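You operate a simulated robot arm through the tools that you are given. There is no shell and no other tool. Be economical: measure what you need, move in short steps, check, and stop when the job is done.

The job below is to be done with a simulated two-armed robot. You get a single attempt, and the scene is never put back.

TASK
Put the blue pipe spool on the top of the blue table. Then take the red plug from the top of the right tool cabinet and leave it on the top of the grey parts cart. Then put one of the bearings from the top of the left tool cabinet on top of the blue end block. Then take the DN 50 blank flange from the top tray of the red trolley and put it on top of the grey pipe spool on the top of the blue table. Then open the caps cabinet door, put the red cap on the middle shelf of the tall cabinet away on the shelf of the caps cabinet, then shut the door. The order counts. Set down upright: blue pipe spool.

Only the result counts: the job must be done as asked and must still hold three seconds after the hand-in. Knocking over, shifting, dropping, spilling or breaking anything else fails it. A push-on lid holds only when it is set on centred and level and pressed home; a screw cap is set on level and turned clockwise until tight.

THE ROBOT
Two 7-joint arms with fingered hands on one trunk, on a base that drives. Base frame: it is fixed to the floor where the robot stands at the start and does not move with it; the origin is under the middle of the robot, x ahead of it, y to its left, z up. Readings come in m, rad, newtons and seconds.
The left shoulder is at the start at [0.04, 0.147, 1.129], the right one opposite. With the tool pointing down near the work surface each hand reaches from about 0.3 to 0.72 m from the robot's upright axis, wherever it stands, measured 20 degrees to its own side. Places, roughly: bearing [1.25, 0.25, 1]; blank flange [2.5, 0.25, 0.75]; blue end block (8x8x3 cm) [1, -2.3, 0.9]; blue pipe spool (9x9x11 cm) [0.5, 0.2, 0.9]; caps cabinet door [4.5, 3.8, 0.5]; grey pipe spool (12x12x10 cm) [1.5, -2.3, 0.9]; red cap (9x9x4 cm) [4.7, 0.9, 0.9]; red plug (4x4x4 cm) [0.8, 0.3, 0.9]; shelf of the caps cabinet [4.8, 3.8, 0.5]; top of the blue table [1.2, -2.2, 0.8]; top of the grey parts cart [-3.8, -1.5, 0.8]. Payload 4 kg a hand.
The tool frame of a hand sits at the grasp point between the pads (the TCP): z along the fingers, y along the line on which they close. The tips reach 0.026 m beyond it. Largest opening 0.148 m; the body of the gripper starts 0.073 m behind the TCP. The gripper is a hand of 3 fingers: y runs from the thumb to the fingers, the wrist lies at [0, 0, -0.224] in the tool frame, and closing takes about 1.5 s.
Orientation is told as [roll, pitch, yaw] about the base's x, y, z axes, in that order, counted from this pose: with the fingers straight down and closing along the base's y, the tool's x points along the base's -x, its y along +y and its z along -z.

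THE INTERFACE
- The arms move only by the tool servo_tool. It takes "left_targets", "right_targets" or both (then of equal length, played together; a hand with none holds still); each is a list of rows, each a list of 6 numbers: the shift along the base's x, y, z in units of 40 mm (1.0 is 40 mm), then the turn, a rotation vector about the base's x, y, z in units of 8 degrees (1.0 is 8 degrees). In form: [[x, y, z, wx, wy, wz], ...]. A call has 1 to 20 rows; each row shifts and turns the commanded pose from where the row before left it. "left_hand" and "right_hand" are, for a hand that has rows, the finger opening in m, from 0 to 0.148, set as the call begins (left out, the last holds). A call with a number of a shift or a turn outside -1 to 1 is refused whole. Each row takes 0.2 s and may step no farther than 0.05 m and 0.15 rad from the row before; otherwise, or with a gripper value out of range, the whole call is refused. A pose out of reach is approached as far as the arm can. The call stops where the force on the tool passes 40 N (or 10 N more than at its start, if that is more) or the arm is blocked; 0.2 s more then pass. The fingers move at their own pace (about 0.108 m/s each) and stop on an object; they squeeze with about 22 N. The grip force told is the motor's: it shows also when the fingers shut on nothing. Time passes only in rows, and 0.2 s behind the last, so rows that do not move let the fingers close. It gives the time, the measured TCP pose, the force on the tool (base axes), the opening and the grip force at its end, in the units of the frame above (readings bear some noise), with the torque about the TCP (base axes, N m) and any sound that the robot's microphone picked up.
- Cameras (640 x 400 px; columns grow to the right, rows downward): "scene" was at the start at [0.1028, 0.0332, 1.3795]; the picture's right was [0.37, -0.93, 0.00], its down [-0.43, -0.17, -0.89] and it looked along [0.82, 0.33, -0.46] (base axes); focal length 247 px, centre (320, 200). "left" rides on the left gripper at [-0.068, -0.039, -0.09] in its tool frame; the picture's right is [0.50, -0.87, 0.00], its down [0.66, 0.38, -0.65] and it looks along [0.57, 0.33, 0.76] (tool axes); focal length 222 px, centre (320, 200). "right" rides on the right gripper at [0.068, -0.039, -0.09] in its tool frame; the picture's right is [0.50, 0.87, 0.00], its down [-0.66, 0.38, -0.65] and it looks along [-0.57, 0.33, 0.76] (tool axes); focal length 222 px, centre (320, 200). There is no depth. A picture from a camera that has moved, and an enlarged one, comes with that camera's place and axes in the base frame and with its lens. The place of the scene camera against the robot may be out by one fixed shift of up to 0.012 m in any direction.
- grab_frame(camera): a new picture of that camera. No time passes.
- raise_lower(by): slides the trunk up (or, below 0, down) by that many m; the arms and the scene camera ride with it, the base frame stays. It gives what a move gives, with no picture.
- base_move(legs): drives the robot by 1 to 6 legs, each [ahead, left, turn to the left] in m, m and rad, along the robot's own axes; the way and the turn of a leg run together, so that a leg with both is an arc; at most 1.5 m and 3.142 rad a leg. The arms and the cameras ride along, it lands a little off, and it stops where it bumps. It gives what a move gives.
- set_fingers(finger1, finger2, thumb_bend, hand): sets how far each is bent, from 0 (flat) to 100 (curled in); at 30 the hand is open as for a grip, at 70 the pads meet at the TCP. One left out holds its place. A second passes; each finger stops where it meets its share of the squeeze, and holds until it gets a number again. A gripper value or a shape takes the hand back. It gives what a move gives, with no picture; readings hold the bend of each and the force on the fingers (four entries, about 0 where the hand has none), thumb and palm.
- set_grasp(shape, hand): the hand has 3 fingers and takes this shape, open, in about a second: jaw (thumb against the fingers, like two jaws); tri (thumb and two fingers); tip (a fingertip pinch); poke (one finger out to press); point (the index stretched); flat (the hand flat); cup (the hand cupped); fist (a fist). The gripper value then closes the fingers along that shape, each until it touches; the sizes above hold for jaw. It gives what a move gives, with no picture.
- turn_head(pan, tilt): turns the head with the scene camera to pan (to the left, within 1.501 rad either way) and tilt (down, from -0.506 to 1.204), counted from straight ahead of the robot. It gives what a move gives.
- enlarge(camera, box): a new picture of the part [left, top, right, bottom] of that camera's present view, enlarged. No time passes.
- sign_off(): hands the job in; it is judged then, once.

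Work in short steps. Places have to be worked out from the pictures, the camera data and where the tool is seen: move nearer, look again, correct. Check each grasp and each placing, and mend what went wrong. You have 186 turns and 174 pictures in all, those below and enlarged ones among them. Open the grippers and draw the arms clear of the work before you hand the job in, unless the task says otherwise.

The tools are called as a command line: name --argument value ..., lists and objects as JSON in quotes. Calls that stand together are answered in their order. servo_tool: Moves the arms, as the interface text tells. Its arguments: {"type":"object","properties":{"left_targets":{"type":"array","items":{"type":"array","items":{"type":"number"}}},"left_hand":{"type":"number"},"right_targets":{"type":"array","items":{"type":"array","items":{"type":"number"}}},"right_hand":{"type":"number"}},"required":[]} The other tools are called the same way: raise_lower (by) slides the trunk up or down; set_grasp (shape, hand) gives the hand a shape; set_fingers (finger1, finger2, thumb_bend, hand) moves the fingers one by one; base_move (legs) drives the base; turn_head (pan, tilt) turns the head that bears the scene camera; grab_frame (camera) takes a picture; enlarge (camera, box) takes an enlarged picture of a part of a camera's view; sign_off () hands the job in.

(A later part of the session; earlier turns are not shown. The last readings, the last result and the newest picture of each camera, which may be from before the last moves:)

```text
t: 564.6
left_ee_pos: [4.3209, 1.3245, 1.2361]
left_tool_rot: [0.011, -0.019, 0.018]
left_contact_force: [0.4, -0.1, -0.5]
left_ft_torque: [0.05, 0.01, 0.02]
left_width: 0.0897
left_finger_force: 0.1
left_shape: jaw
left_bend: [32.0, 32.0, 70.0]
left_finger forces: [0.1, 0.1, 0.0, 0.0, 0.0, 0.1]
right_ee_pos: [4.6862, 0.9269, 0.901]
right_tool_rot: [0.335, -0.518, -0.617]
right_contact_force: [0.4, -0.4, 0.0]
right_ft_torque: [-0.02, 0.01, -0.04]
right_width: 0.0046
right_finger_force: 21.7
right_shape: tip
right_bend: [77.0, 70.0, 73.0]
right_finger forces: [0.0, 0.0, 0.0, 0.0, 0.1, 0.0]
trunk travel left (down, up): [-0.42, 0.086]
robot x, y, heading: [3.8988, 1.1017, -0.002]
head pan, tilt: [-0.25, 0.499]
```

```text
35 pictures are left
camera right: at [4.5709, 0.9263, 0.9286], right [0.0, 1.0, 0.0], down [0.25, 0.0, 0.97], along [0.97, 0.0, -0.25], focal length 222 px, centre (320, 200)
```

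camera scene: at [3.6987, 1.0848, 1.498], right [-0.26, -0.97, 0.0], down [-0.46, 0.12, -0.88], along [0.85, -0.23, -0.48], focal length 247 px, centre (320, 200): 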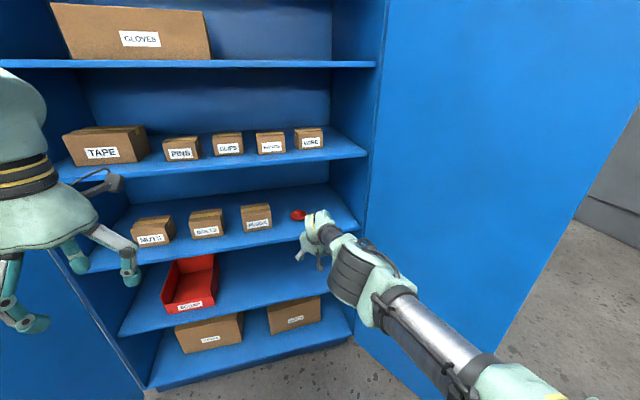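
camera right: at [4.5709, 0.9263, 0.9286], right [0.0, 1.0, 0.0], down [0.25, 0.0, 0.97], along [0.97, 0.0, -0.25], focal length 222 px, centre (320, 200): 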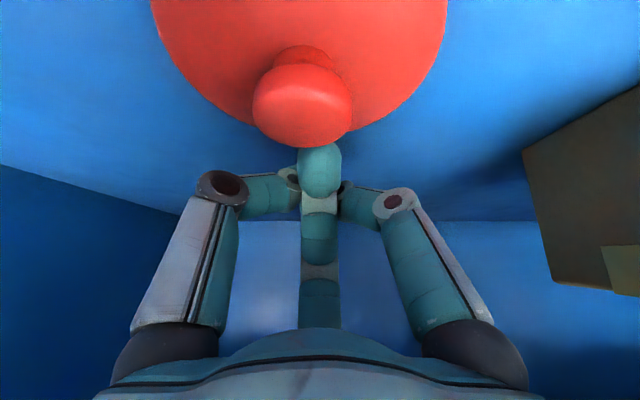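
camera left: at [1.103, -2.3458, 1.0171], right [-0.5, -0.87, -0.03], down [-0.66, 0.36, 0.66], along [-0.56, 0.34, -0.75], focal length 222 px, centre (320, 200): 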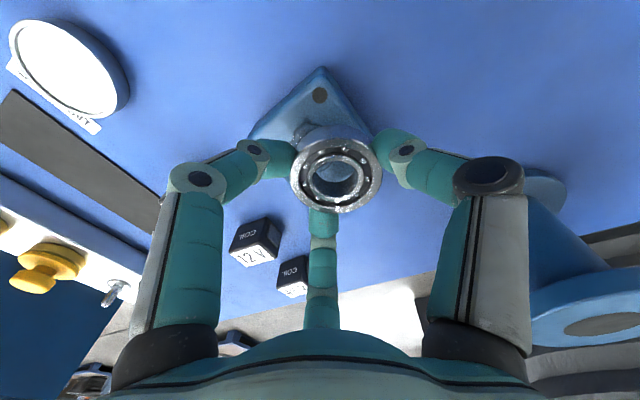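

The cap slipped out toward the front (now ≈(4.624, 0.92), still flat on the shelf). I raise the hand over it, back out, and steepen the tilt by ~12° for a better knob grip.

servo_tool --right_targets '[[0, 0, 0.4, 0, 0, 0], [0, 0, 0.5, 0, 0, 0], [0, 0, 0, 0, 0, 0]]'

base_move --legs '[[-0.22, 0, 0]]'

servo_tool --right_targets '[[0, 0, -0.3, 0, 0.5, 0], [0, 0, -0.3, 0, 0.5, 0], [0, 0, -0.2, 0, 0.5, 0], [0, 0, 0, 0, 0, 0]]' --right_hand 0.075

grab_frame --camera "right"

```text
t: 565.4
left_ee_pos: [4.3211, 1.3242, 1.2367]
left_tool_rot: [0.012, -0.019, 0.018]
left_contact_force: [0.1, 0.3, 0.2]
left_ft_torque: [-0.01, -0.02, 0.03]
left_width: 0.0901
left_finger_force: 0.1
left_shape: jaw
left_bend: [32.0, 32.0, 70.0]
left_finger forces: [0.0, 0.0, 0.1, 0.0, 0.0, 0.0]
right_ee_pos: [4.6861, 0.9287, 0.9352]
right_tool_rot: [0.333, -0.52, -0.616]
right_contact_force: [-1.0, -0.4, 0.1]
right_ft_torque: [0.04, -0.01, -0.02]
right_width: 0.0044
right_finger_force: 22.2
right_shape: tip
right_bend: [77.0, 70.0, 73.0]
right_finger forces: [0.0, 0.0, 0.0, 0.0, 0.0, 0.0]
trunk travel left (down, up): [-0.42, 0.086]
robot x, y, heading: [3.8965, 1.0975, -0.009]
head pan, tilt: [-0.25, 0.499]
```

```text
t: 567.0
left_ee_pos: [4.1047, 1.3268, 1.2362]
left_tool_rot: [0.013, -0.019, 0.019]
left_contact_force: [0.4, 0.2, -0.4]
left_ft_torque: [0.0, 0.0, 0.02]
left_width: 0.0898
left_finger_force: 0.1
left_shape: jaw
left_bend: [32.0, 32.0, 70.0]
left_finger forces: [0.0, 0.0, 0.1, 0.1, 0.0, 0.0]
right_ee_pos: [4.4721, 0.9316, 0.933]
right_tool_rot: [0.333, -0.517, -0.613]
right_contact_force: [-0.2, 1.0, -0.3]
right_ft_torque: [0.02, -0.01, 0.0]
right_width: 0.0042
right_finger_force: 21.9
right_shape: tip
right_bend: [77.0, 70.0, 73.0]
right_finger forces: [0.1, 0.0, 0.0, 0.1, 0.0, 0.0]
trunk travel left (down, up): [-0.42, 0.086]
robot x, y, heading: [3.6811, 1.1019, -0.003]
head pan, tilt: [-0.25, 0.499]
```

```text
t: 568.0
left_ee_pos: [4.1039, 1.3271, 1.2373]
left_tool_rot: [0.012, -0.02, 0.019]
left_contact_force: [0.1, 0.0, 0.7]
left_ft_torque: [-0.01, 0.0, 0.01]
left_width: 0.0895
left_finger_force: 0.1
left_shape: jaw
left_bend: [32.0, 32.0, 70.0]
left_finger forces: [0.1, 0.0, 0.0, 0.1, 0.0, 0.1]
right_ee_pos: [4.4284, 0.9332, 0.8933]
right_tool_rot: [0.228, -0.367, -0.567]
right_contact_force: [-0.3, 0.9, 0.7]
right_ft_torque: [0.01, 0.01, -0.01]
right_width: 0.0748
right_finger_force: 0.1
right_shape: tip
right_bend: [36.0, 36.0, 70.0]
right_finger forces: [0.0, 0.1, 0.0, 0.0, 0.0, 0.1]
right hand out of reach, approached as far as the arm can: row 1, 2, 3
trunk travel left (down, up): [-0.42, 0.086]
robot x, y, heading: [3.6794, 1.1029, -0.001]
head pan, tilt: [-0.25, 0.499]
```

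```text
34 pictures are left
camera right: at [4.3202, 0.9316, 0.9409], right [0.0, 1.0, 0.0], down [0.42, 0.0, 0.91], along [0.91, 0.0, -0.42], focal length 222 px, centre (320, 200)
```

right: 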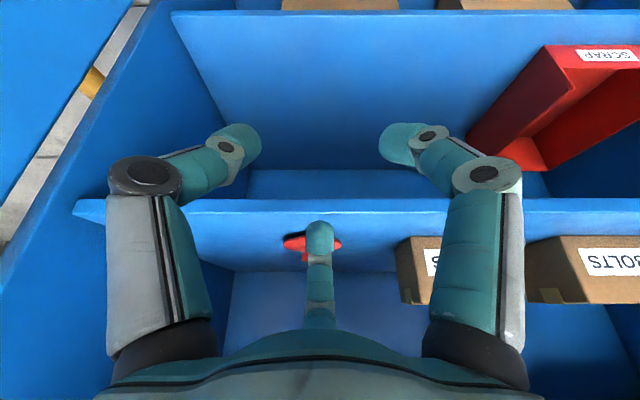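

Cap now at ≈(4.63, 0.917). I raise 1 cm, advance 0.165 m with a small right shift, and check.

servo_tool --right_targets '[[0, 0, 0.3, 0, 0, 0], [0, 0, 0, 0, 0, 0]]'

base_move --legs '[[0.165, -0.016, 0]]'

grab_frame --camera "right"

```text
t: 568.6
left_ee_pos: [4.1035, 1.3273, 1.2361]
left_tool_rot: [0.012, -0.018, 0.019]
left_contact_force: [-0.2, -0.5, 0.1]
left_ft_torque: [0.01, -0.01, -0.03]
left_width: 0.0896
left_finger_force: 0.1
left_shape: jaw
left_bend: [32.0, 32.0, 70.0]
left_finger forces: [0.0, 0.0, 0.0, 0.1, 0.0, 0.0]
right_ee_pos: [4.4283, 0.9341, 0.9048]
right_tool_rot: [0.207, -0.344, -0.563]
right_contact_force: [-0.9, 0.2, 0.5]
right_ft_torque: [0.04, 0.01, 0.01]
right_width: 0.0747
right_finger_force: 0.0
right_shape: tip
right_bend: [36.0, 36.0, 70.0]
right_finger forces: [0.0, 0.1, 0.0, 0.1, 0.0, 0.0]
trunk travel left (down, up): [-0.42, 0.086]
robot x, y, heading: [3.6785, 1.1017, -0.006]
head pan, tilt: [-0.25, 0.499]
```

```text
t: 570.1
left_ee_pos: [4.2673, 1.3102, 1.238]
left_tool_rot: [0.011, -0.022, 0.021]
left_contact_force: [-0.1, 0.2, -0.3]
left_ft_torque: [0.05, -0.05, -0.03]
left_width: 0.0896
left_finger_force: 0.0
left_shape: jaw
left_bend: [32.0, 32.0, 70.0]
left_finger forces: [0.0, 0.0, 0.0, 0.0, 0.0, 0.0]
right_ee_pos: [4.592, 0.9174, 0.9075]
right_tool_rot: [0.209, -0.346, -0.561]
right_contact_force: [0.4, 0.0, -0.2]
right_ft_torque: [0.01, 0.0, 0.01]
right_width: 0.0743
right_finger_force: 0.1
right_shape: tip
right_bend: [36.0, 36.0, 70.0]
right_finger forces: [0.0, 0.0, 0.1, 0.1, 0.1, 0.1]
trunk travel left (down, up): [-0.42, 0.086]
robot x, y, heading: [3.8493, 1.0817, -0.001]
head pan, tilt: [-0.25, 0.499]
```

```text
33 pictures are left
camera right: at [4.486, 0.9155, 0.9584], right [0.0, 1.0, 0.0], down [0.44, 0.0, 0.9], along [0.9, 0.0, -0.44], focal length 222 px, centre (320, 200)
```

right: 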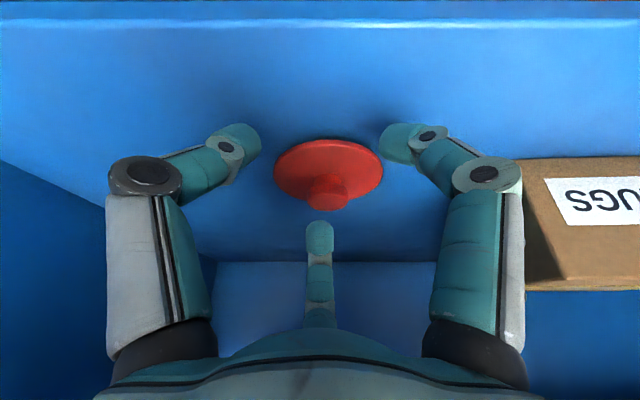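

Knob centre ≈(4.639, 0.922). I advance 4.6 cm, lower 1 cm and look once more.

base_move --legs '[[0.046, 0.004, 0]]'

servo_tool --right_targets '[[0, 0, -0.25, 0, 0, 0], [0, 0, 0, 0, 0, 0]]' --right_hand 0.05

grab_frame --camera "right"

```text
t: 571.0
left_ee_pos: [4.3127, 1.3121, 1.2387]
left_tool_rot: [0.012, -0.022, 0.019]
left_contact_force: [-0.7, -0.8, 0.1]
left_ft_torque: [0.01, 0.01, 0.02]
left_width: 0.0899
left_finger_force: 0.0
left_shape: jaw
left_bend: [32.0, 32.0, 70.0]
left_finger forces: [0.1, 0.0, 0.0, 0.0, 0.0, 0.1]
right_ee_pos: [4.638, 0.9202, 0.9068]
right_tool_rot: [0.21, -0.348, -0.563]
right_contact_force: [-0.3, 0.3, 0.9]
right_ft_torque: [0.01, -0.01, 0.0]
right_width: 0.0748
right_finger_force: 0.0
right_shape: tip
right_bend: [36.0, 36.0, 70.0]
right_finger forces: [0.0, 0.0, 0.0, 0.0, 0.1, 0.0]
trunk travel left (down, up): [-0.42, 0.086]
robot x, y, heading: [3.8957, 1.086, -0.003]
head pan, tilt: [-0.25, 0.499]
```

```text
t: 571.6
left_ee_pos: [4.3153, 1.3138, 1.2384]
left_tool_rot: [0.013, -0.022, 0.02]
left_contact_force: [0.5, -0.2, 0.0]
left_ft_torque: [0.0, 0.0, 0.01]
left_width: 0.0899
left_finger_force: 0.0
left_shape: jaw
left_bend: [32.0, 32.0, 70.0]
left_finger forces: [0.1, 0.1, 0.1, 0.0, 0.0, 0.0]
right_ee_pos: [4.6402, 0.9214, 0.8961]
right_tool_rot: [0.21, -0.345, -0.559]
right_contact_force: [-3.4, 2.4, 14.9]
right_ft_torque: [0.5, -0.01, 0.12]
right_width: 0.0455
right_finger_force: 21.8
right_shape: tip
right_bend: [80.0, 75.0, 73.0]
right_finger forces: [35.1, 22.8, 0.1, 0.0, 20.0, 0.0]
trunk travel left (down, up): [-0.42, 0.086]
robot x, y, heading: [3.8943, 1.0892, -0.006]
head pan, tilt: [-0.25, 0.499]
```

```text
32 pictures are left
camera right: at [4.5331, 0.9198, 0.9479], right [0.0, 1.0, 0.0], down [0.44, 0.0, 0.9], along [0.9, 0.0, -0.44], focal length 222 px, centre (320, 200)
```

right: 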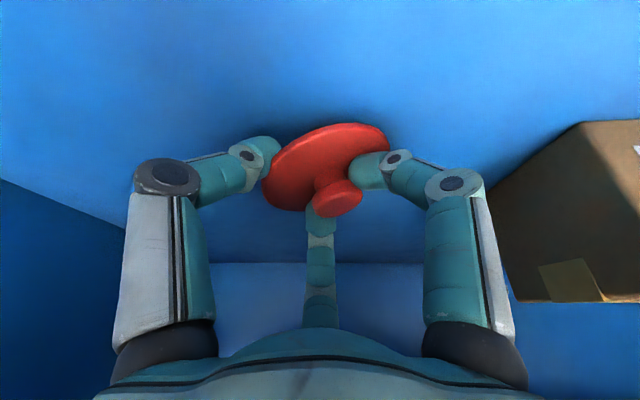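

The fingers have already gripped (thumb on brim edge, two fingers on the knob), cap slightly tilted. I tighten and lift 2 cm to test.

servo_tool --right_targets '[[0, 0, 0, 0, 0, 0], [0, 0, 0, 0, 0, 0], [0, 0, 0, 0, 0, 0], [0, 0, 0.25, 0, 0, 0], [0, 0, 0.25, 0, 0, 0], [0, 0, 0, 0, 0, 0]]' --right_hand 0.0

grab_frame --camera "right"

```text
t: 573.0
left_ee_pos: [4.316, 1.3134, 1.2363]
left_tool_rot: [0.011, -0.018, 0.019]
left_contact_force: [0.4, 0.6, 0.3]
left_ft_torque: [0.02, 0.02, -0.01]
left_width: 0.0896
left_finger_force: 0.1
left_shape: jaw
left_bend: [32.0, 32.0, 70.0]
left_finger forces: [0.1, 0.1, 0.0, 0.1, 0.1, 0.0]
right_ee_pos: [4.6398, 0.9187, 0.912]
right_tool_rot: [0.204, -0.341, -0.56]
right_contact_force: [-0.4, 0.3, -0.9]
right_ft_torque: [-0.01, 0.0, -0.02]
right_width: 0.0388
right_finger_force: 22.2
right_shape: tip
right_bend: [80.0, 76.0, 73.0]
right_finger forces: [15.8, 18.0, 0.1, 0.1, 11.4, 0.1]
trunk travel left (down, up): [-0.42, 0.086]
robot x, y, heading: [3.8967, 1.0868, -0.006]
head pan, tilt: [-0.25, 0.499]
```

```text
31 pictures are left
camera right: at [4.5338, 0.9182, 0.9655], right [0.0, 1.0, 0.0], down [0.45, 0.0, 0.9], along [0.9, 0.0, -0.45], focal length 222 px, centre (320, 200)
```

right: 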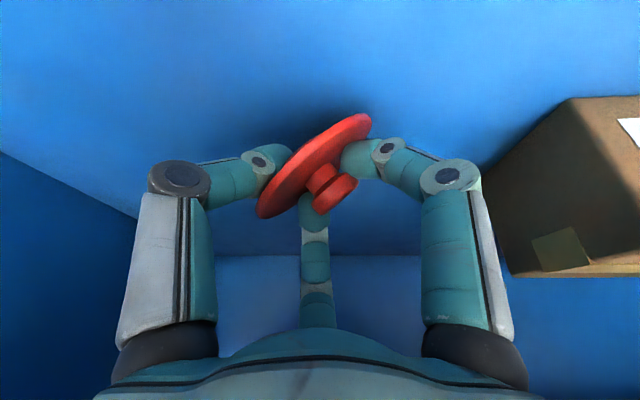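

The cap is held (pinched across the brim, tilted). I back straight out, tuck the left hand up, and drive north to the caps cabinet, turning ~28° left so the base stays clear of the open door.

base_move --legs '[[-0.5, 0, 0]]'

servo_tool --left_targets '[[-0.4, 0, 0.8, 0, 0, 0], [-0.4, 0, 0.8, 0, 0, 0], [-0.4, 0, 0.8, 0, 0, 0], [-0.4, 0, 0.8, 0, 0, 0]]'

base_move --legs '[[0, 1.25, 0], [0, 1.21, 0], [0, 0, 0.483]]'

grab_frame --camera "right"

```text
t: 575.9
left_ee_pos: [3.8235, 1.3153, 1.238]
left_tool_rot: [0.013, -0.018, 0.019]
left_contact_force: [0.5, 0.3, -0.2]
left_ft_torque: [-0.03, 0.05, -0.03]
left_width: 0.0897
left_finger_force: 0.0
left_shape: jaw
left_bend: [32.0, 32.0, 70.0]
left_finger forces: [0.0, 0.0, 0.0, 0.0, 0.0, 0.1]
right_ee_pos: [4.1455, 0.9214, 0.9134]
right_tool_rot: [0.206, -0.342, -0.56]
right_contact_force: [0.2, 0.0, -1.4]
right_ft_torque: [-0.01, -0.02, 0.0]
right_width: 0.0391
right_finger_force: 21.9
right_shape: tip
right_bend: [80.0, 76.0, 73.0]
right_finger forces: [15.8, 18.0, 0.1, 0.0, 11.4, 0.1]
trunk travel left (down, up): [-0.42, 0.086]
robot x, y, heading: [3.4006, 1.0883, -0.008]
head pan, tilt: [-0.25, 0.499]
```

```text
t: 576.9
left_ee_pos: [3.7575, 1.3139, 1.3654]
left_tool_rot: [0.012, -0.022, 0.019]
left_contact_force: [0.8, -0.3, 1.5]
left_ft_torque: [0.03, 0.02, 0.02]
left_width: 0.0896
left_finger_force: 0.1
left_shape: jaw
left_bend: [32.0, 32.0, 70.0]
left_finger forces: [0.0, 0.1, 0.1, 0.0, 0.1, 0.0]
right_ee_pos: [4.1437, 0.9207, 0.9147]
right_tool_rot: [0.205, -0.345, -0.559]
right_contact_force: [-0.1, 0.0, -0.6]
right_ft_torque: [0.0, 0.03, -0.03]
right_width: 0.0391
right_finger_force: 22.2
right_shape: tip
right_bend: [80.0, 76.0, 73.0]
right_finger forces: [15.7, 18.1, 0.1, 0.0, 11.4, 0.0]
trunk travel left (down, up): [-0.42, 0.086]
robot x, y, heading: [3.3984, 1.0898, -0.002]
head pan, tilt: [-0.25, 0.499]
```

```text
t: 581.6
left_ee_pos: [3.7545, 2.2963, 1.3627]
left_tool_rot: [0.013, -0.019, 0.03]
left_contact_force: [0.2, 0.5, -0.6]
left_ft_torque: [-0.11, 0.03, 0.0]
left_width: 0.0897
left_finger_force: 0.1
left_shape: jaw
left_bend: [32.0, 32.0, 70.0]
left_finger forces: [0.0, 0.0, 0.1, 0.1, 0.0, 0.1]
right_ee_pos: [4.1443, 1.8986, 0.9125]
right_tool_rot: [0.191, -0.346, -0.556]
right_contact_force: [-3.2, -18.0, -2.0]
right_ft_torque: [1.37, -0.22, 0.45]
right_width: 0.0378
right_finger_force: 22.5
right_shape: tip
right_bend: [79.0, 76.0, 72.0]
right_finger forces: [20.7, 21.0, 0.0, 0.1, 11.6, 14.5]
trunk travel left (down, up): [-0.42, 0.086]
robot x, y, heading: [3.395, 2.064, 0.007]
head pan, tilt: [-0.25, 0.499]
stopped in leg 1: the force on the tool passed its limit at 51 N (the readings are from after the stop); the commanded pose is now the measured one
```

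```text
30 pictures are left
camera right: at [4.0393, 1.898, 0.9655], right [0.0, 1.0, -0.01], down [0.45, 0.01, 0.89], along [0.89, -0.01, -0.45], focal length 222 px, centre (320, 200)
```

right: 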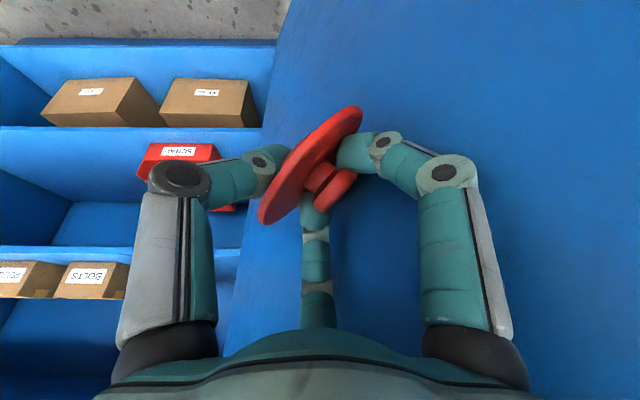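

The hand brushed the tall cabinet's north door; the cap is still held. I back away right, retreat to x≈3.1, and then continue north.

base_move --legs '[[0, -0.12, 0], [-0.32, 0, 0], [0, 1.3, 0], [0, 0.32, 0], [0, 0, 0.475]]'

turn_head --pan -0.3 --tilt 0.6

grab_frame --camera "scene"

```text
t: 593.7
left_ee_pos: [3.2544, 3.9173, 1.3652]
left_tool_rot: [0.015, -0.018, 0.525]
left_contact_force: [-0.1, -0.4, 1.3]
left_ft_torque: [-0.01, 0.03, 0.0]
left_width: 0.0899
left_finger_force: 0.0
left_shape: jaw
left_bend: [32.0, 32.0, 70.0]
left_finger forces: [0.0, 0.0, 0.1, 0.0, 0.0, 0.0]
right_ee_pos: [3.7838, 3.7565, 0.9127]
right_tool_rot: [0.201, -0.341, -0.058]
right_contact_force: [0.7, -0.2, -0.1]
right_ft_torque: [-0.01, 0.0, 0.0]
right_width: 0.0377
right_finger_force: 21.8
right_shape: tip
right_bend: [79.0, 76.0, 72.0]
right_finger forces: [16.8, 21.7, 0.0, 0.0, 11.1, 0.0]
trunk travel left (down, up): [-0.42, 0.086]
robot x, y, heading: [3.0471, 3.5439, 0.507]
head pan, tilt: [-0.25, 0.499]
```

```text
t: 594.4
left_ee_pos: [3.2548, 3.9168, 1.363]
left_tool_rot: [0.015, -0.019, 0.523]
left_contact_force: [-0.1, -0.7, -1.1]
left_ft_torque: [0.03, -0.03, 0.02]
left_width: 0.0896
left_finger_force: 0.2
left_shape: jaw
left_bend: [32.0, 32.0, 70.0]
left_finger forces: [0.1, 0.1, 0.0, 0.0, 0.0, 0.0]
right_ee_pos: [3.7844, 3.7566, 0.9144]
right_tool_rot: [0.201, -0.343, -0.06]
right_contact_force: [-0.1, -0.5, -0.7]
right_ft_torque: [0.01, -0.03, 0.0]
right_width: 0.0377
right_finger_force: 22.0
right_shape: tip
right_bend: [79.0, 76.0, 72.0]
right_finger forces: [16.8, 21.6, 0.0, 0.0, 11.1, 0.0]
trunk travel left (down, up): [-0.42, 0.086]
robot x, y, heading: [3.0495, 3.5446, 0.504]
head pan, tilt: [-0.3, 0.6]
```

```text
29 pictures are left
camera scene: at [3.1514, 3.572, 1.4889], right [0.2, -0.98, 0.0], down [-0.55, -0.11, -0.83], along [0.81, 0.17, -0.56], focal length 247 px, centre (320, 200)
```

scene: 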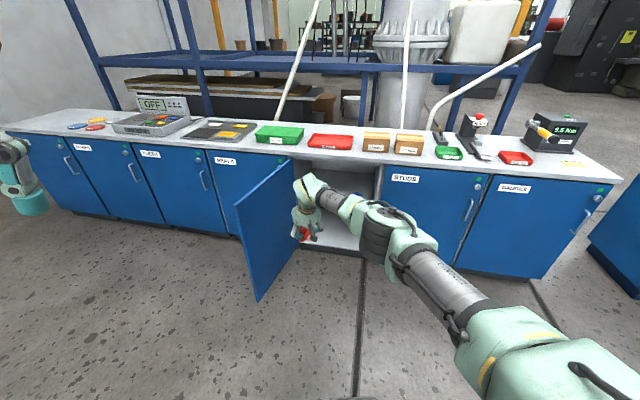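

Now I lower the trunk 0.372 m so the cap is just above shelf height, and verify the arm isn't blocked.

raise_lower --by -0.372

grab_frame --camera "right"

```text
t: 598.0
left_ee_pos: [3.2552, 3.9161, 0.9906]
left_tool_rot: [0.015, -0.022, 0.525]
left_contact_force: [-0.3, -0.5, -0.4]
left_ft_torque: [-0.02, 0.0, -0.03]
left_width: 0.0897
left_finger_force: 0.1
left_shape: jaw
left_bend: [32.0, 32.0, 70.0]
left_finger forces: [0.0, 0.0, 0.0, 0.1, 0.1, 0.0]
right_ee_pos: [3.7832, 3.7562, 0.5408]
right_tool_rot: [0.201, -0.341, -0.058]
right_contact_force: [-0.3, 0.2, -1.1]
right_ft_torque: [-0.01, -0.02, 0.0]
right_width: 0.0375
right_finger_force: 22.0
right_shape: tip
right_bend: [79.0, 76.0, 72.0]
right_finger forces: [16.7, 21.5, 0.0, 0.1, 11.1, 0.1]
trunk travel left (down, up): [-0.048, 0.458]
robot x, y, heading: [3.0491, 3.5473, 0.501]
head pan, tilt: [-0.3, 0.6]
```

```text
28 pictures are left
camera right: at [3.6911, 3.7041, 0.5935], right [-0.48, 0.88, -0.01], down [0.39, 0.22, 0.89], along [0.79, 0.43, -0.45], focal length 222 px, centre (320, 200)
```

right: 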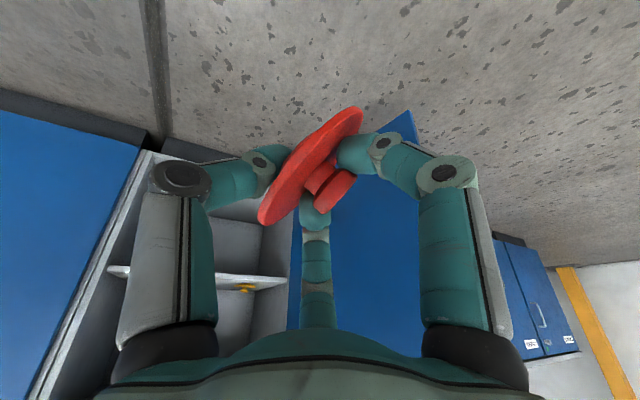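

Clear. I raise 1.5 cm for margin and move straight +x toward the shelf (0.70 m), then check.

raise_lower --by 0.015

base_move --legs '[[0.614, -0.336, 0]]'

grab_frame --camera "right"

grab_frame --camera "scene"

```text
t: 598.6
left_ee_pos: [3.254, 3.9162, 1.0068]
left_tool_rot: [0.014, -0.018, 0.525]
left_contact_force: [-0.7, -0.1, -0.7]
left_ft_torque: [0.01, 0.01, 0.01]
left_width: 0.0896
left_finger_force: 0.0
left_shape: jaw
left_bend: [32.0, 32.0, 70.0]
left_finger forces: [0.0, 0.0, 0.0, 0.1, 0.1, 0.0]
right_ee_pos: [3.7835, 3.7563, 0.5571]
right_tool_rot: [0.2, -0.342, -0.058]
right_contact_force: [0.1, -0.6, -0.9]
right_ft_torque: [0.01, 0.02, -0.02]
right_width: 0.0377
right_finger_force: 21.9
right_shape: tip
right_bend: [79.0, 76.0, 72.0]
right_finger forces: [16.6, 21.6, 0.1, 0.0, 11.1, 0.0]
trunk travel left (down, up): [-0.063, 0.443]
robot x, y, heading: [3.0491, 3.547, 0.502]
head pan, tilt: [-0.3, 0.6]
```

```text
t: 602.5
left_ee_pos: [3.9572, 3.919, 1.0074]
left_tool_rot: [0.013, -0.02, 0.534]
left_contact_force: [0.0, -0.7, -0.5]
left_ft_torque: [0.0, 0.01, -0.01]
left_width: 0.0898
left_finger_force: 0.0
left_shape: jaw
left_bend: [32.0, 32.0, 70.0]
left_finger forces: [0.1, 0.0, 0.0, 0.0, 0.0, 0.0]
right_ee_pos: [4.4884, 3.7644, 0.5564]
right_tool_rot: [0.201, -0.343, -0.046]
right_contact_force: [1.2, -0.3, -0.8]
right_ft_torque: [0.0, 0.0, 0.02]
right_width: 0.0377
right_finger_force: 22.0
right_shape: tip
right_bend: [79.0, 76.0, 72.0]
right_finger forces: [16.5, 21.6, 0.0, 0.0, 11.0, 0.0]
trunk travel left (down, up): [-0.063, 0.443]
robot x, y, heading: [3.7523, 3.5442, 0.513]
head pan, tilt: [-0.3, 0.6]
```

```text
27 pictures are left
camera right: at [4.3953, 3.7102, 0.608], right [-0.49, 0.87, -0.01], down [0.39, 0.22, 0.89], along [0.78, 0.43, -0.45], focal length 222 px, centre (320, 200)
```

right: 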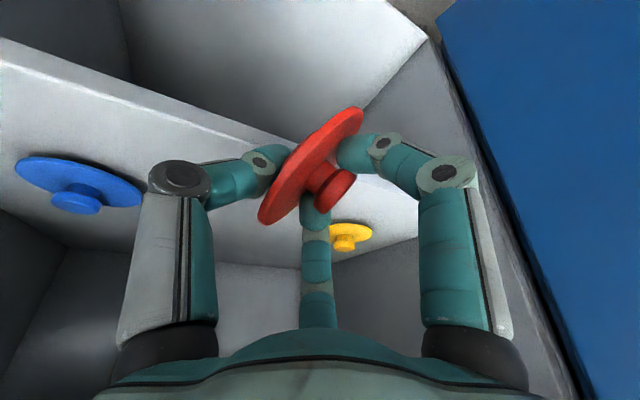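

```text
26 pictures are left
camera scene: at [3.8572, 3.5722, 1.1309], right [0.21, -0.98, 0.0], down [-0.55, -0.12, -0.82], along [0.81, 0.17, -0.57], focal length 247 px, centre (320, 200)
```

scene: 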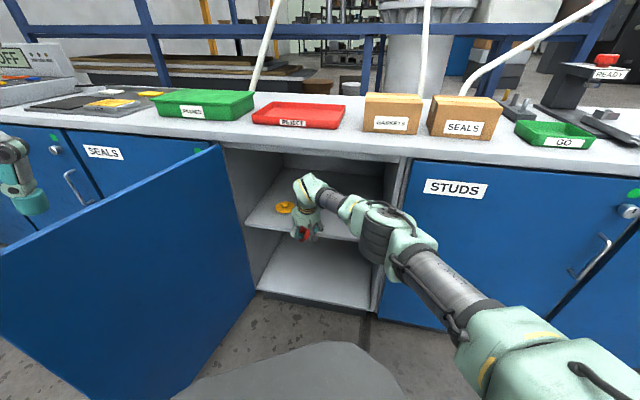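

Aligned between the yellow and blue caps. I move the final 16 cm in.

base_move --legs '[[0.132, -0.091, 0]]'

grab_frame --camera "right"

```text
t: 603.9
left_ee_pos: [4.1171, 3.9022, 1.0068]
left_tool_rot: [0.015, -0.019, 0.533]
left_contact_force: [0.2, 0.0, 0.1]
left_ft_torque: [0.01, 0.0, 0.0]
left_width: 0.0897
left_finger_force: 0.1
left_shape: jaw
left_bend: [32.0, 32.0, 70.0]
left_finger forces: [0.0, 0.0, 0.0, 0.1, 0.1, 0.0]
right_ee_pos: [4.6468, 3.7476, 0.5549]
right_tool_rot: [0.2, -0.344, -0.049]
right_contact_force: [-0.8, 0.3, -0.7]
right_ft_torque: [0.02, 0.0, 0.02]
right_width: 0.0376
right_finger_force: 22.3
right_shape: tip
right_bend: [79.0, 76.0, 72.0]
right_finger forces: [16.5, 21.7, 0.1, 0.0, 11.0, 0.0]
trunk travel left (down, up): [-0.063, 0.443]
robot x, y, heading: [3.9164, 3.5294, 0.511]
head pan, tilt: [-0.3, 0.6]
```

```text
25 pictures are left
camera right: at [4.5541, 3.6942, 0.6076], right [-0.49, 0.87, 0.0], down [0.39, 0.22, 0.89], along [0.78, 0.43, -0.45], focal length 222 px, centre (320, 200)
```

right: 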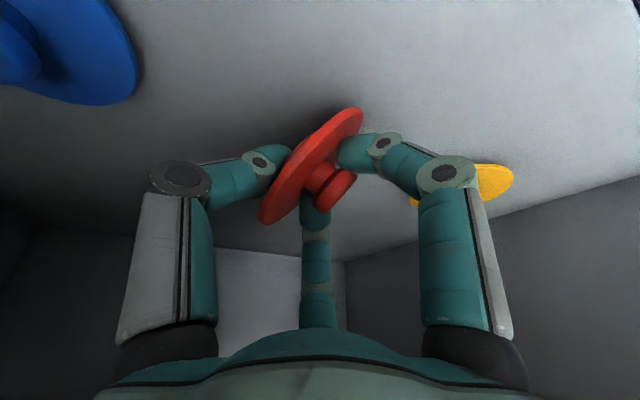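

I lower gently until the brim touches the shelf.

servo_tool --right_targets '[[0, 0, -0.2, 0, 0, 0], [0, 0, -0.2, 0, 0, 0], [0, 0, 0, 0, 0, 0]]'

servo_tool --right_targets '[[0, 0, -0.15, 0, 0, 0], [0, 0, 0, 0, 0, 0]]'

grab_frame --camera "right"

```text
t: 604.7
left_ee_pos: [4.1125, 3.9012, 1.0067]
left_tool_rot: [0.014, -0.023, 0.532]
left_contact_force: [-1.5, 0.5, 0.4]
left_ft_torque: [-0.02, 0.02, 0.0]
left_width: 0.0896
left_finger_force: 0.1
left_shape: jaw
left_bend: [32.0, 32.0, 70.0]
left_finger forces: [0.0, 0.0, 0.1, 0.1, 0.0, 0.0]
right_ee_pos: [4.6472, 3.7465, 0.5442]
right_tool_rot: [0.203, -0.347, -0.051]
right_contact_force: [1.5, -2.5, 13.4]
right_ft_torque: [0.26, -0.04, 0.04]
right_width: 0.039
right_finger_force: 22.1
right_shape: tip
right_bend: [82.0, 76.0, 72.0]
right_finger forces: [23.1, 24.9, 0.0, 0.1, 12.9, 0.0]
trunk travel left (down, up): [-0.063, 0.443]
robot x, y, heading: [3.9138, 3.5294, 0.512]
head pan, tilt: [-0.3, 0.6]
```

```text
t: 605.3
left_ee_pos: [4.1121, 3.9014, 1.0083]
left_tool_rot: [0.013, -0.026, 0.532]
left_contact_force: [0.1, -0.3, 1.7]
left_ft_torque: [-0.02, -0.01, -0.04]
left_width: 0.0896
left_finger_force: 0.1
left_shape: jaw
left_bend: [32.0, 32.0, 70.0]
left_finger forces: [0.0, 0.1, 0.0, 0.0, 0.0, 0.0]
right_ee_pos: [4.6477, 3.7454, 0.5403]
right_tool_rot: [0.205, -0.35, -0.051]
right_contact_force: [-1.4, -5.8, 23.7]
right_ft_torque: [0.4, -0.32, 0.03]
right_width: 0.0403
right_finger_force: 21.8
right_shape: tip
right_bend: [82.0, 77.0, 73.0]
right_finger forces: [25.5, 33.4, 0.0, 0.0, 15.6, 0.1]
trunk travel left (down, up): [-0.063, 0.443]
robot x, y, heading: [3.9155, 3.5291, 0.512]
head pan, tilt: [-0.3, 0.6]
```

```text
24 pictures are left
camera right: at [4.5536, 3.6932, 0.5914], right [-0.49, 0.87, -0.01], down [0.38, 0.22, 0.9], along [0.79, 0.43, -0.44], focal length 222 px, centre (320, 200)
```

right: 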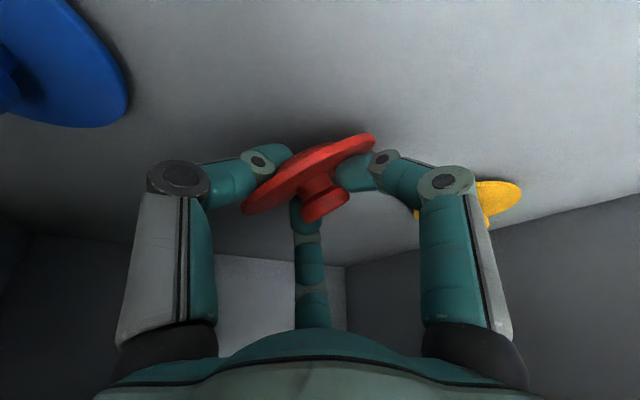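

The contact has levelled the cap somewhat. I open the fingers and check.

servo_tool --right_targets '[[0, 0, 0.05, 0, 0, 0], [0, 0, 0, 0, 0, 0], [0, 0, 0, 0, 0, 0], [0, 0, 0, 0, 0, 0], [0, 0, 0, 0, 0, 0]]' --right_hand 0.09

grab_frame --camera "right"

```text
t: 606.5
left_ee_pos: [4.1149, 3.902, 1.0064]
left_tool_rot: [0.014, -0.02, 0.533]
left_contact_force: [0.1, 0.2, 0.3]
left_ft_torque: [-0.01, 0.01, 0.02]
left_width: 0.0898
left_finger_force: 0.0
left_shape: jaw
left_bend: [32.0, 32.0, 70.0]
left_finger forces: [0.1, 0.0, 0.0, 0.0, 0.0, 0.0]
right_ee_pos: [4.6456, 3.7471, 0.5358]
right_tool_rot: [0.201, -0.342, -0.05]
right_contact_force: [0.4, 0.9, 2.4]
right_ft_torque: [0.04, 0.02, -0.04]
right_width: 0.0875
right_finger_force: 0.0
right_shape: tip
right_bend: [33.0, 32.0, 70.0]
right_finger forces: [1.9, 0.1, 0.1, 0.0, 1.0, 0.1]
trunk travel left (down, up): [-0.063, 0.443]
robot x, y, heading: [3.9112, 3.5294, 0.511]
head pan, tilt: [-0.3, 0.6]
```

```text
23 pictures are left
camera right: at [4.5539, 3.6936, 0.5885], right [-0.49, 0.87, -0.01], down [0.39, 0.22, 0.89], along [0.78, 0.43, -0.45], focal length 222 px, centre (320, 200)
```

right: 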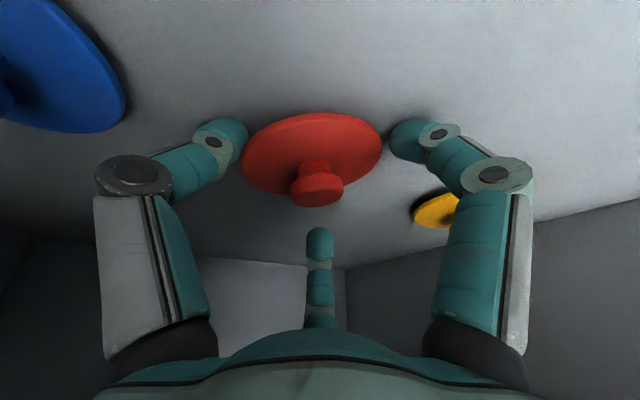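

The cap lies flat on the shelf between the other two. I raise 2.5 cm and retreat straight out along -x.

servo_tool --right_targets '[[0, 0, 0.35, 0, 0, 0], [0, 0, 0.35, 0, 0, 0], [0, 0, 0, 0, 0, 0]]'

grab_frame --camera "right"

base_move --legs '[[-0.35, 0.197, 0], [-0.35, 0.197, 0]]'

grab_frame --camera "scene"

```text
t: 607.3
left_ee_pos: [4.1143, 3.9018, 1.0072]
left_tool_rot: [0.014, -0.021, 0.532]
left_contact_force: [1.0, -0.1, -0.4]
left_ft_torque: [0.01, -0.01, 0.05]
left_width: 0.0897
left_finger_force: 0.0
left_shape: jaw
left_bend: [32.0, 32.0, 70.0]
left_finger forces: [0.0, 0.1, 0.1, 0.1, 0.0, 0.1]
right_ee_pos: [4.6458, 3.7465, 0.5645]
right_tool_rot: [0.2, -0.343, -0.05]
right_contact_force: [-0.5, -0.7, 0.0]
right_ft_torque: [-0.01, -0.01, 0.03]
right_width: 0.0893
right_finger_force: 0.0
right_shape: tip
right_bend: [32.0, 32.0, 70.0]
right_finger forces: [0.1, 0.0, 0.0, 0.1, 0.0, 0.0]
trunk travel left (down, up): [-0.063, 0.443]
robot x, y, heading: [3.9149, 3.5294, 0.507]
head pan, tilt: [-0.3, 0.6]
```

```text
22 pictures are left
camera right: at [4.5535, 3.6939, 0.6166], right [-0.49, 0.87, -0.01], down [0.39, 0.22, 0.89], along [0.78, 0.43, -0.45], focal length 222 px, centre (320, 200)
```

right: 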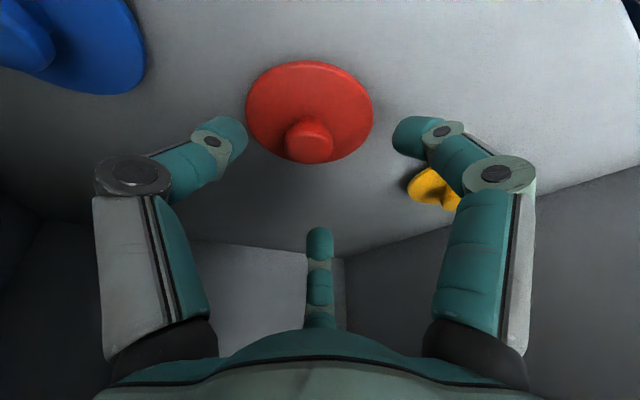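

```text
t: 611.9
left_ee_pos: [3.3136, 3.9036, 1.0072]
left_tool_rot: [0.013, -0.02, 0.542]
left_contact_force: [-0.1, -0.1, 0.2]
left_ft_torque: [-0.01, 0.03, -0.03]
left_width: 0.0899
left_finger_force: 0.1
left_shape: jaw
left_bend: [32.0, 32.0, 70.0]
left_finger forces: [0.0, 0.0, 0.1, 0.0, 0.0, 0.0]
right_ee_pos: [3.8465, 3.754, 0.5655]
right_tool_rot: [0.201, -0.344, -0.041]
right_contact_force: [-0.5, 0.8, -0.1]
right_ft_torque: [0.02, -0.03, 0.0]
right_width: 0.0894
right_finger_force: 0.0
right_shape: tip
right_bend: [32.0, 32.0, 70.0]
right_finger forces: [0.1, 0.0, 0.0, 0.0, 0.0, 0.0]
trunk travel left (down, up): [-0.063, 0.443]
robot x, y, heading: [3.116, 3.5302, 0.518]
head pan, tilt: [-0.3, 0.6]
```

```text
21 pictures are left
camera scene: at [3.2163, 3.5575, 1.1311], right [0.22, -0.98, 0.0], down [-0.55, -0.12, -0.83], along [0.81, 0.18, -0.56], focal length 247 px, centre (320, 200)
```

scene: 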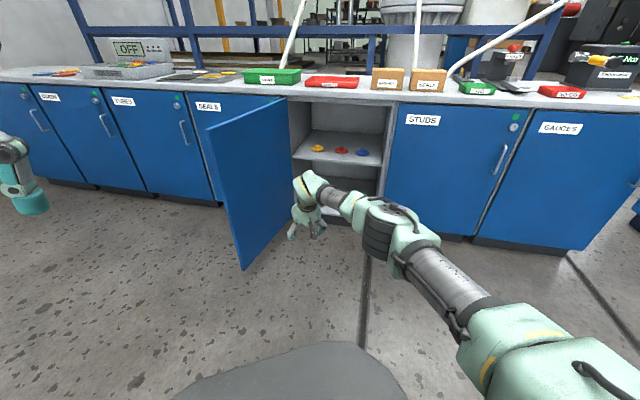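

All three caps sit neatly. Now to shut the door: I square up, go round to the door's outer (north) side with the right hand, and check.

base_move --legs '[[-0.03, 0, 0], [0, 0, -0.518], [0, 0.95, 0]]'

turn_head --pan -0.2 --tilt 0.6

grab_frame --camera "scene"

```text
t: 618.7
left_ee_pos: [3.4534, 4.6885, 1.0064]
left_tool_rot: [0.014, -0.021, 0.019]
left_contact_force: [0.3, 0.0, 0.1]
left_ft_torque: [0.01, 0.01, 0.02]
left_width: 0.0899
left_finger_force: 0.1
left_shape: jaw
left_bend: [32.0, 32.0, 70.0]
left_finger forces: [0.0, 0.0, 0.0, 0.0, 0.1, 0.0]
right_ee_pos: [3.8379, 4.2918, 0.5653]
right_tool_rot: [0.201, -0.342, -0.563]
right_contact_force: [-0.2, 1.1, -0.6]
right_ft_torque: [0.0, 0.01, -0.01]
right_width: 0.0895
right_finger_force: 0.1
right_shape: tip
right_bend: [32.0, 32.0, 70.0]
right_finger forces: [0.0, 0.0, 0.0, 0.0, 0.0, 0.0]
trunk travel left (down, up): [-0.063, 0.443]
robot x, y, heading: [3.0941, 4.4646, -0.006]
head pan, tilt: [-0.3, 0.6]
```

```text
t: 619.4
left_ee_pos: [3.4518, 4.6871, 1.0061]
left_tool_rot: [0.013, -0.02, 0.018]
left_contact_force: [-0.8, 0.6, 0.7]
left_ft_torque: [0.0, 0.01, 0.0]
left_width: 0.0897
left_finger_force: 0.1
left_shape: jaw
left_bend: [32.0, 32.0, 70.0]
left_finger forces: [0.1, 0.0, 0.0, 0.0, 0.1, 0.1]
right_ee_pos: [3.8375, 4.2916, 0.5648]
right_tool_rot: [0.201, -0.344, -0.564]
right_contact_force: [-0.4, 0.3, 0.0]
right_ft_torque: [-0.01, -0.03, 0.0]
right_width: 0.0893
right_finger_force: 0.0
right_shape: tip
right_bend: [32.0, 32.0, 70.0]
right_finger forces: [0.0, 0.1, 0.0, 0.0, 0.1, 0.0]
trunk travel left (down, up): [-0.063, 0.443]
robot x, y, heading: [3.09, 4.4641, -0.002]
head pan, tilt: [-0.201, 0.6]
```

```text
20 pictures are left
camera scene: at [3.1972, 4.4441, 1.131], right [-0.2, -0.98, 0.0], down [-0.55, 0.11, -0.82], along [0.81, -0.17, -0.57], focal length 247 px, centre (320, 200)
```

scene: 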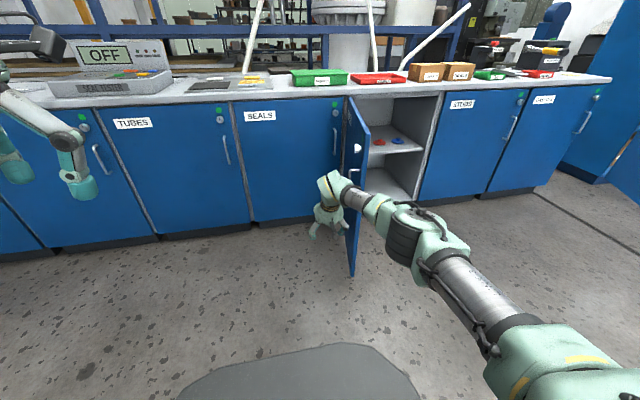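

Door edge at ≈(3.975, 4.12). I move the hand to its outer side near the edge and push it toward -y, then around.

base_move --legs '[[0.18, 0, 0], [0, -0.115, 0], [-0.02, -0.235, 0], [0.075, -0.195, 0]]'

grab_frame --camera "scene"

```text
t: 624.3
left_ee_pos: [3.6873, 4.1531, 1.0063]
left_tool_rot: [0.016, -0.021, 0.025]
left_contact_force: [0.0, 0.2, 0.8]
left_ft_torque: [0.04, 0.0, 0.03]
left_width: 0.0898
left_finger_force: 0.0
left_shape: jaw
left_bend: [32.0, 32.0, 70.0]
left_finger forces: [0.1, 0.0, 0.0, 0.1, 0.0, 0.0]
right_ee_pos: [4.0768, 3.7605, 0.5635]
right_tool_rot: [0.201, -0.342, -0.554]
right_contact_force: [0.9, -0.8, 0.0]
right_ft_torque: [-0.01, 0.0, -0.01]
right_width: 0.0896
right_finger_force: 0.0
right_shape: tip
right_bend: [32.0, 32.0, 70.0]
right_finger forces: [0.0, 0.0, 0.0, 0.0, 0.0, 0.0]
trunk travel left (down, up): [-0.063, 0.443]
robot x, y, heading: [3.3311, 3.9258, 0.006]
head pan, tilt: [-0.201, 0.6]
```

```text
19 pictures are left
camera scene: at [3.4348, 3.9064, 1.1309], right [-0.19, -0.98, 0.0], down [-0.55, 0.11, -0.82], along [0.81, -0.16, -0.57], focal length 247 px, centre (320, 200)
```

scene: 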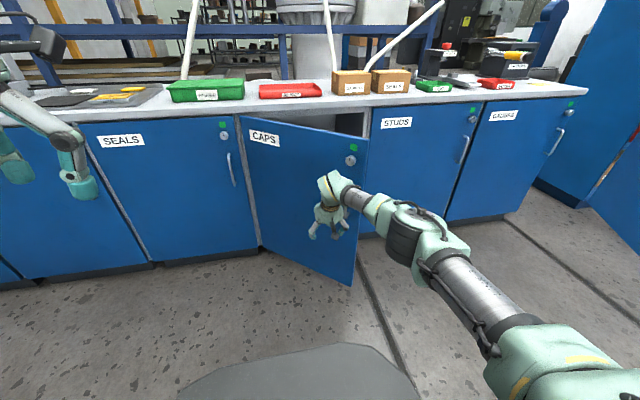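

Door now ~45°. I continue pushing it shut, forward with a slight right drift.

base_move --legs '[[0.174, -0.083, 0], [0.13, -0.054, 0], [0.06, -0.007, 0]]'

grab_frame --camera "scene"

```text
t: 627.5
left_ee_pos: [4.0483, 4.0085, 1.0055]
left_tool_rot: [0.015, -0.02, 0.021]
left_contact_force: [0.2, 0.9, -0.3]
left_ft_torque: [-0.01, -0.01, -0.02]
left_width: 0.0897
left_finger_force: 0.1
left_shape: jaw
left_bend: [32.0, 32.0, 70.0]
left_finger forces: [0.0, 0.0, 0.0, 0.1, 0.0, 0.0]
right_ee_pos: [4.4326, 3.6163, 0.5599]
right_tool_rot: [0.199, -0.323, -0.563]
right_contact_force: [-13.7, -0.1, 1.6]
right_ft_torque: [0.0, -0.37, 0.0]
right_width: 0.0824
right_finger_force: 0.0
right_shape: tip
right_bend: [32.0, 78.0, 70.0]
right_finger forces: [0.1, 13.5, 0.0, 0.0, 0.0, 0.1]
trunk travel left (down, up): [-0.063, 0.443]
robot x, y, heading: [3.694, 3.7779, 0.0]
head pan, tilt: [-0.201, 0.6]
stopped in leg 3: the force on the tool passed its limit at 52 N (the readings are from after the stop); the commanded pose is now the measured one
```

```text
18 pictures are left
camera scene: at [3.7952, 3.7637, 1.1312], right [-0.2, -0.98, 0.0], down [-0.55, 0.11, -0.83], along [0.81, -0.16, -0.56], focal length 247 px, centre (320, 200)
```

scene: 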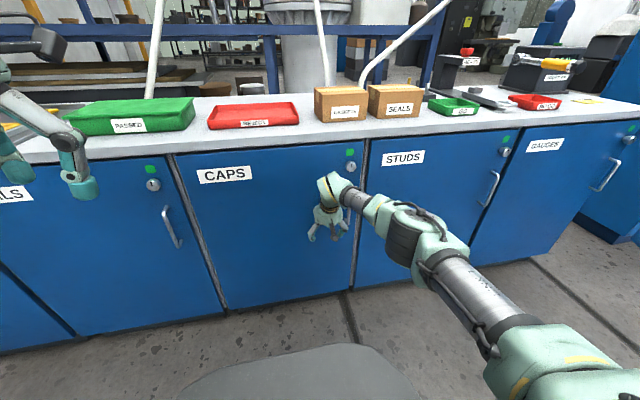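

The door appears shut (firm stop). I back off and zoom to verify it is flush.

base_move --legs '[[-0.35, 0.02, 0]]'

turn_head --pan 0.05 --tilt 0.6

enlarge --camera "scene" --box '[180, 80, 480, 280]'

```text
t: 629.8
left_ee_pos: [3.7043, 4.0292, 1.0055]
left_tool_rot: [0.015, -0.019, 0.024]
left_contact_force: [0.3, 0.4, 0.6]
left_ft_torque: [0.01, -0.06, 0.0]
left_width: 0.0898
left_finger_force: 0.0
left_shape: jaw
left_bend: [32.0, 32.0, 70.0]
left_finger forces: [0.0, 0.1, 0.0, 0.0, 0.0, 0.1]
right_ee_pos: [4.0891, 3.6367, 0.5631]
right_tool_rot: [0.199, -0.327, -0.557]
right_contact_force: [0.8, -0.6, -0.9]
right_ft_torque: [0.01, 0.0, -0.01]
right_width: 0.0896
right_finger_force: 0.1
right_shape: tip
right_bend: [32.0, 32.0, 70.0]
right_finger forces: [0.1, 0.1, 0.0, 0.0, 0.0, 0.1]
trunk travel left (down, up): [-0.063, 0.443]
robot x, y, heading: [3.35, 3.8045, 0.005]
head pan, tilt: [-0.201, 0.6]
```

```text
t: 630.5
left_ee_pos: [3.7043, 4.0284, 1.0058]
left_tool_rot: [0.015, -0.02, 0.024]
left_contact_force: [-1.2, 0.8, 0.2]
left_ft_torque: [-0.03, -0.04, 0.0]
left_width: 0.0898
left_finger_force: 0.2
left_shape: jaw
left_bend: [32.0, 32.0, 70.0]
left_finger forces: [0.0, 0.0, 0.0, 0.0, 0.0, 0.0]
right_ee_pos: [4.0902, 3.6374, 0.5604]
right_tool_rot: [0.199, -0.329, -0.558]
right_contact_force: [-0.3, 0.4, 0.4]
right_ft_torque: [0.04, 0.01, 0.02]
right_width: 0.0893
right_finger_force: 0.1
right_shape: tip
right_bend: [32.0, 32.0, 70.0]
right_finger forces: [0.1, 0.1, 0.0, 0.0, 0.0, 0.0]
trunk travel left (down, up): [-0.063, 0.443]
robot x, y, heading: [3.3475, 3.7979, 0.003]
head pan, tilt: [0.051, 0.6]
```

```text
2.00 times, centred on (330, 180) of scene
camera zoom: at [3.4531, 3.8051, 1.131], right [0.05, -1.0, 0.0], down [-0.56, -0.03, -0.82], along [0.82, 0.04, -0.57], focal length 495 px, centre (300, 240)
```

zoom: 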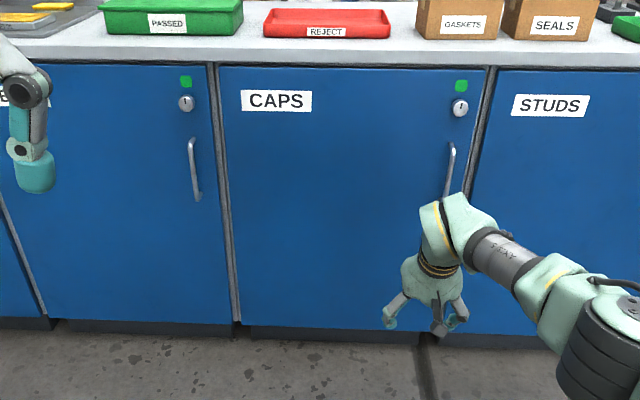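

The CAPS door is flush with its neighbours. I back clear and open both hands fully before handing in.

base_move --legs '[[-0.35, 0, 0]]'

servo_tool --left_targets '[[0, 0, 0, 0, 0, 0], [0, 0, 0, 0, 0, 0], [0, 0, 0, 0, 0, 0]]' --right_targets '[[0, 0, 0, 0, 0, 0], [0, 0, 0, 0, 0, 0], [0, 0, 0, 0, 0, 0]]' --left_hand 0.148 --right_hand 0.148

grab_frame --camera "scene"

```text
t: 632.8
left_ee_pos: [3.3475, 4.0276, 1.0063]
left_tool_rot: [0.017, -0.019, 0.028]
left_contact_force: [-0.3, -1.3, 0.1]
left_ft_torque: [-0.01, -0.02, 0.0]
left_width: 0.0896
left_finger_force: 0.0
left_shape: jaw
left_bend: [32.0, 32.0, 70.0]
left_finger forces: [0.0, 0.0, 0.0, 0.1, 0.0, 0.0]
right_ee_pos: [3.7358, 3.6387, 0.5629]
right_tool_rot: [0.199, -0.327, -0.555]
right_contact_force: [0.7, 1.1, -0.7]
right_ft_torque: [-0.02, 0.03, 0.02]
right_width: 0.0895
right_finger_force: 0.1
right_shape: tip
right_bend: [32.0, 32.0, 70.0]
right_finger forces: [0.1, 0.0, 0.0, 0.1, 0.0, 0.0]
trunk travel left (down, up): [-0.063, 0.443]
robot x, y, heading: [2.9909, 3.7993, 0.002]
head pan, tilt: [0.051, 0.6]
```

```text
t: 633.6
left_ee_pos: [3.3491, 4.0278, 1.0058]
left_tool_rot: [0.017, -0.018, 0.028]
left_contact_force: [-0.2, 0.0, 0.4]
left_ft_torque: [0.03, 0.0, 0.01]
left_width: 0.1479
left_finger_force: 0.0
left_shape: jaw
left_bend: [30.0, 30.0, 30.0]
left_finger forces: [0.1, 0.0, 0.0, 0.0, 0.0, 0.1]
right_ee_pos: [3.7362, 3.639, 0.5612]
right_tool_rot: [0.199, -0.329, -0.554]
right_contact_force: [-0.6, 0.7, 0.0]
right_ft_torque: [-0.03, 0.06, 0.0]
right_width: 0.1476
right_finger_force: 0.0
right_shape: tip
right_bend: [30.0, 30.0, 30.0]
right_finger forces: [0.0, 0.0, 0.1, 0.0, 0.1, 0.0]
trunk travel left (down, up): [-0.063, 0.443]
robot x, y, heading: [2.9936, 3.8, 0.004]
head pan, tilt: [0.051, 0.6]
```

```text
16 pictures are left
camera scene: at [3.0984, 3.804, 1.131], right [0.06, -1.0, 0.0], down [-0.56, -0.03, -0.82], along [0.82, 0.05, -0.57], focal length 247 px, centre (320, 200)
```

scene: 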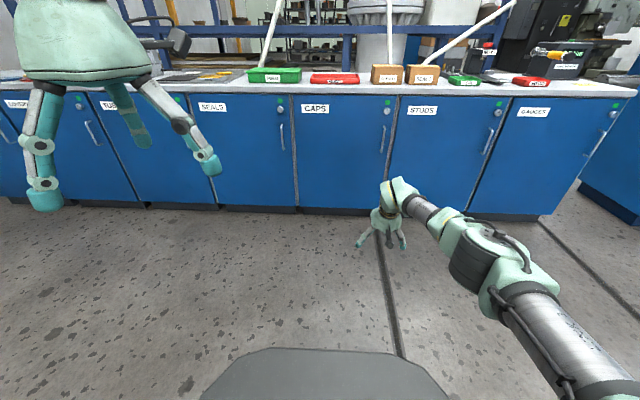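

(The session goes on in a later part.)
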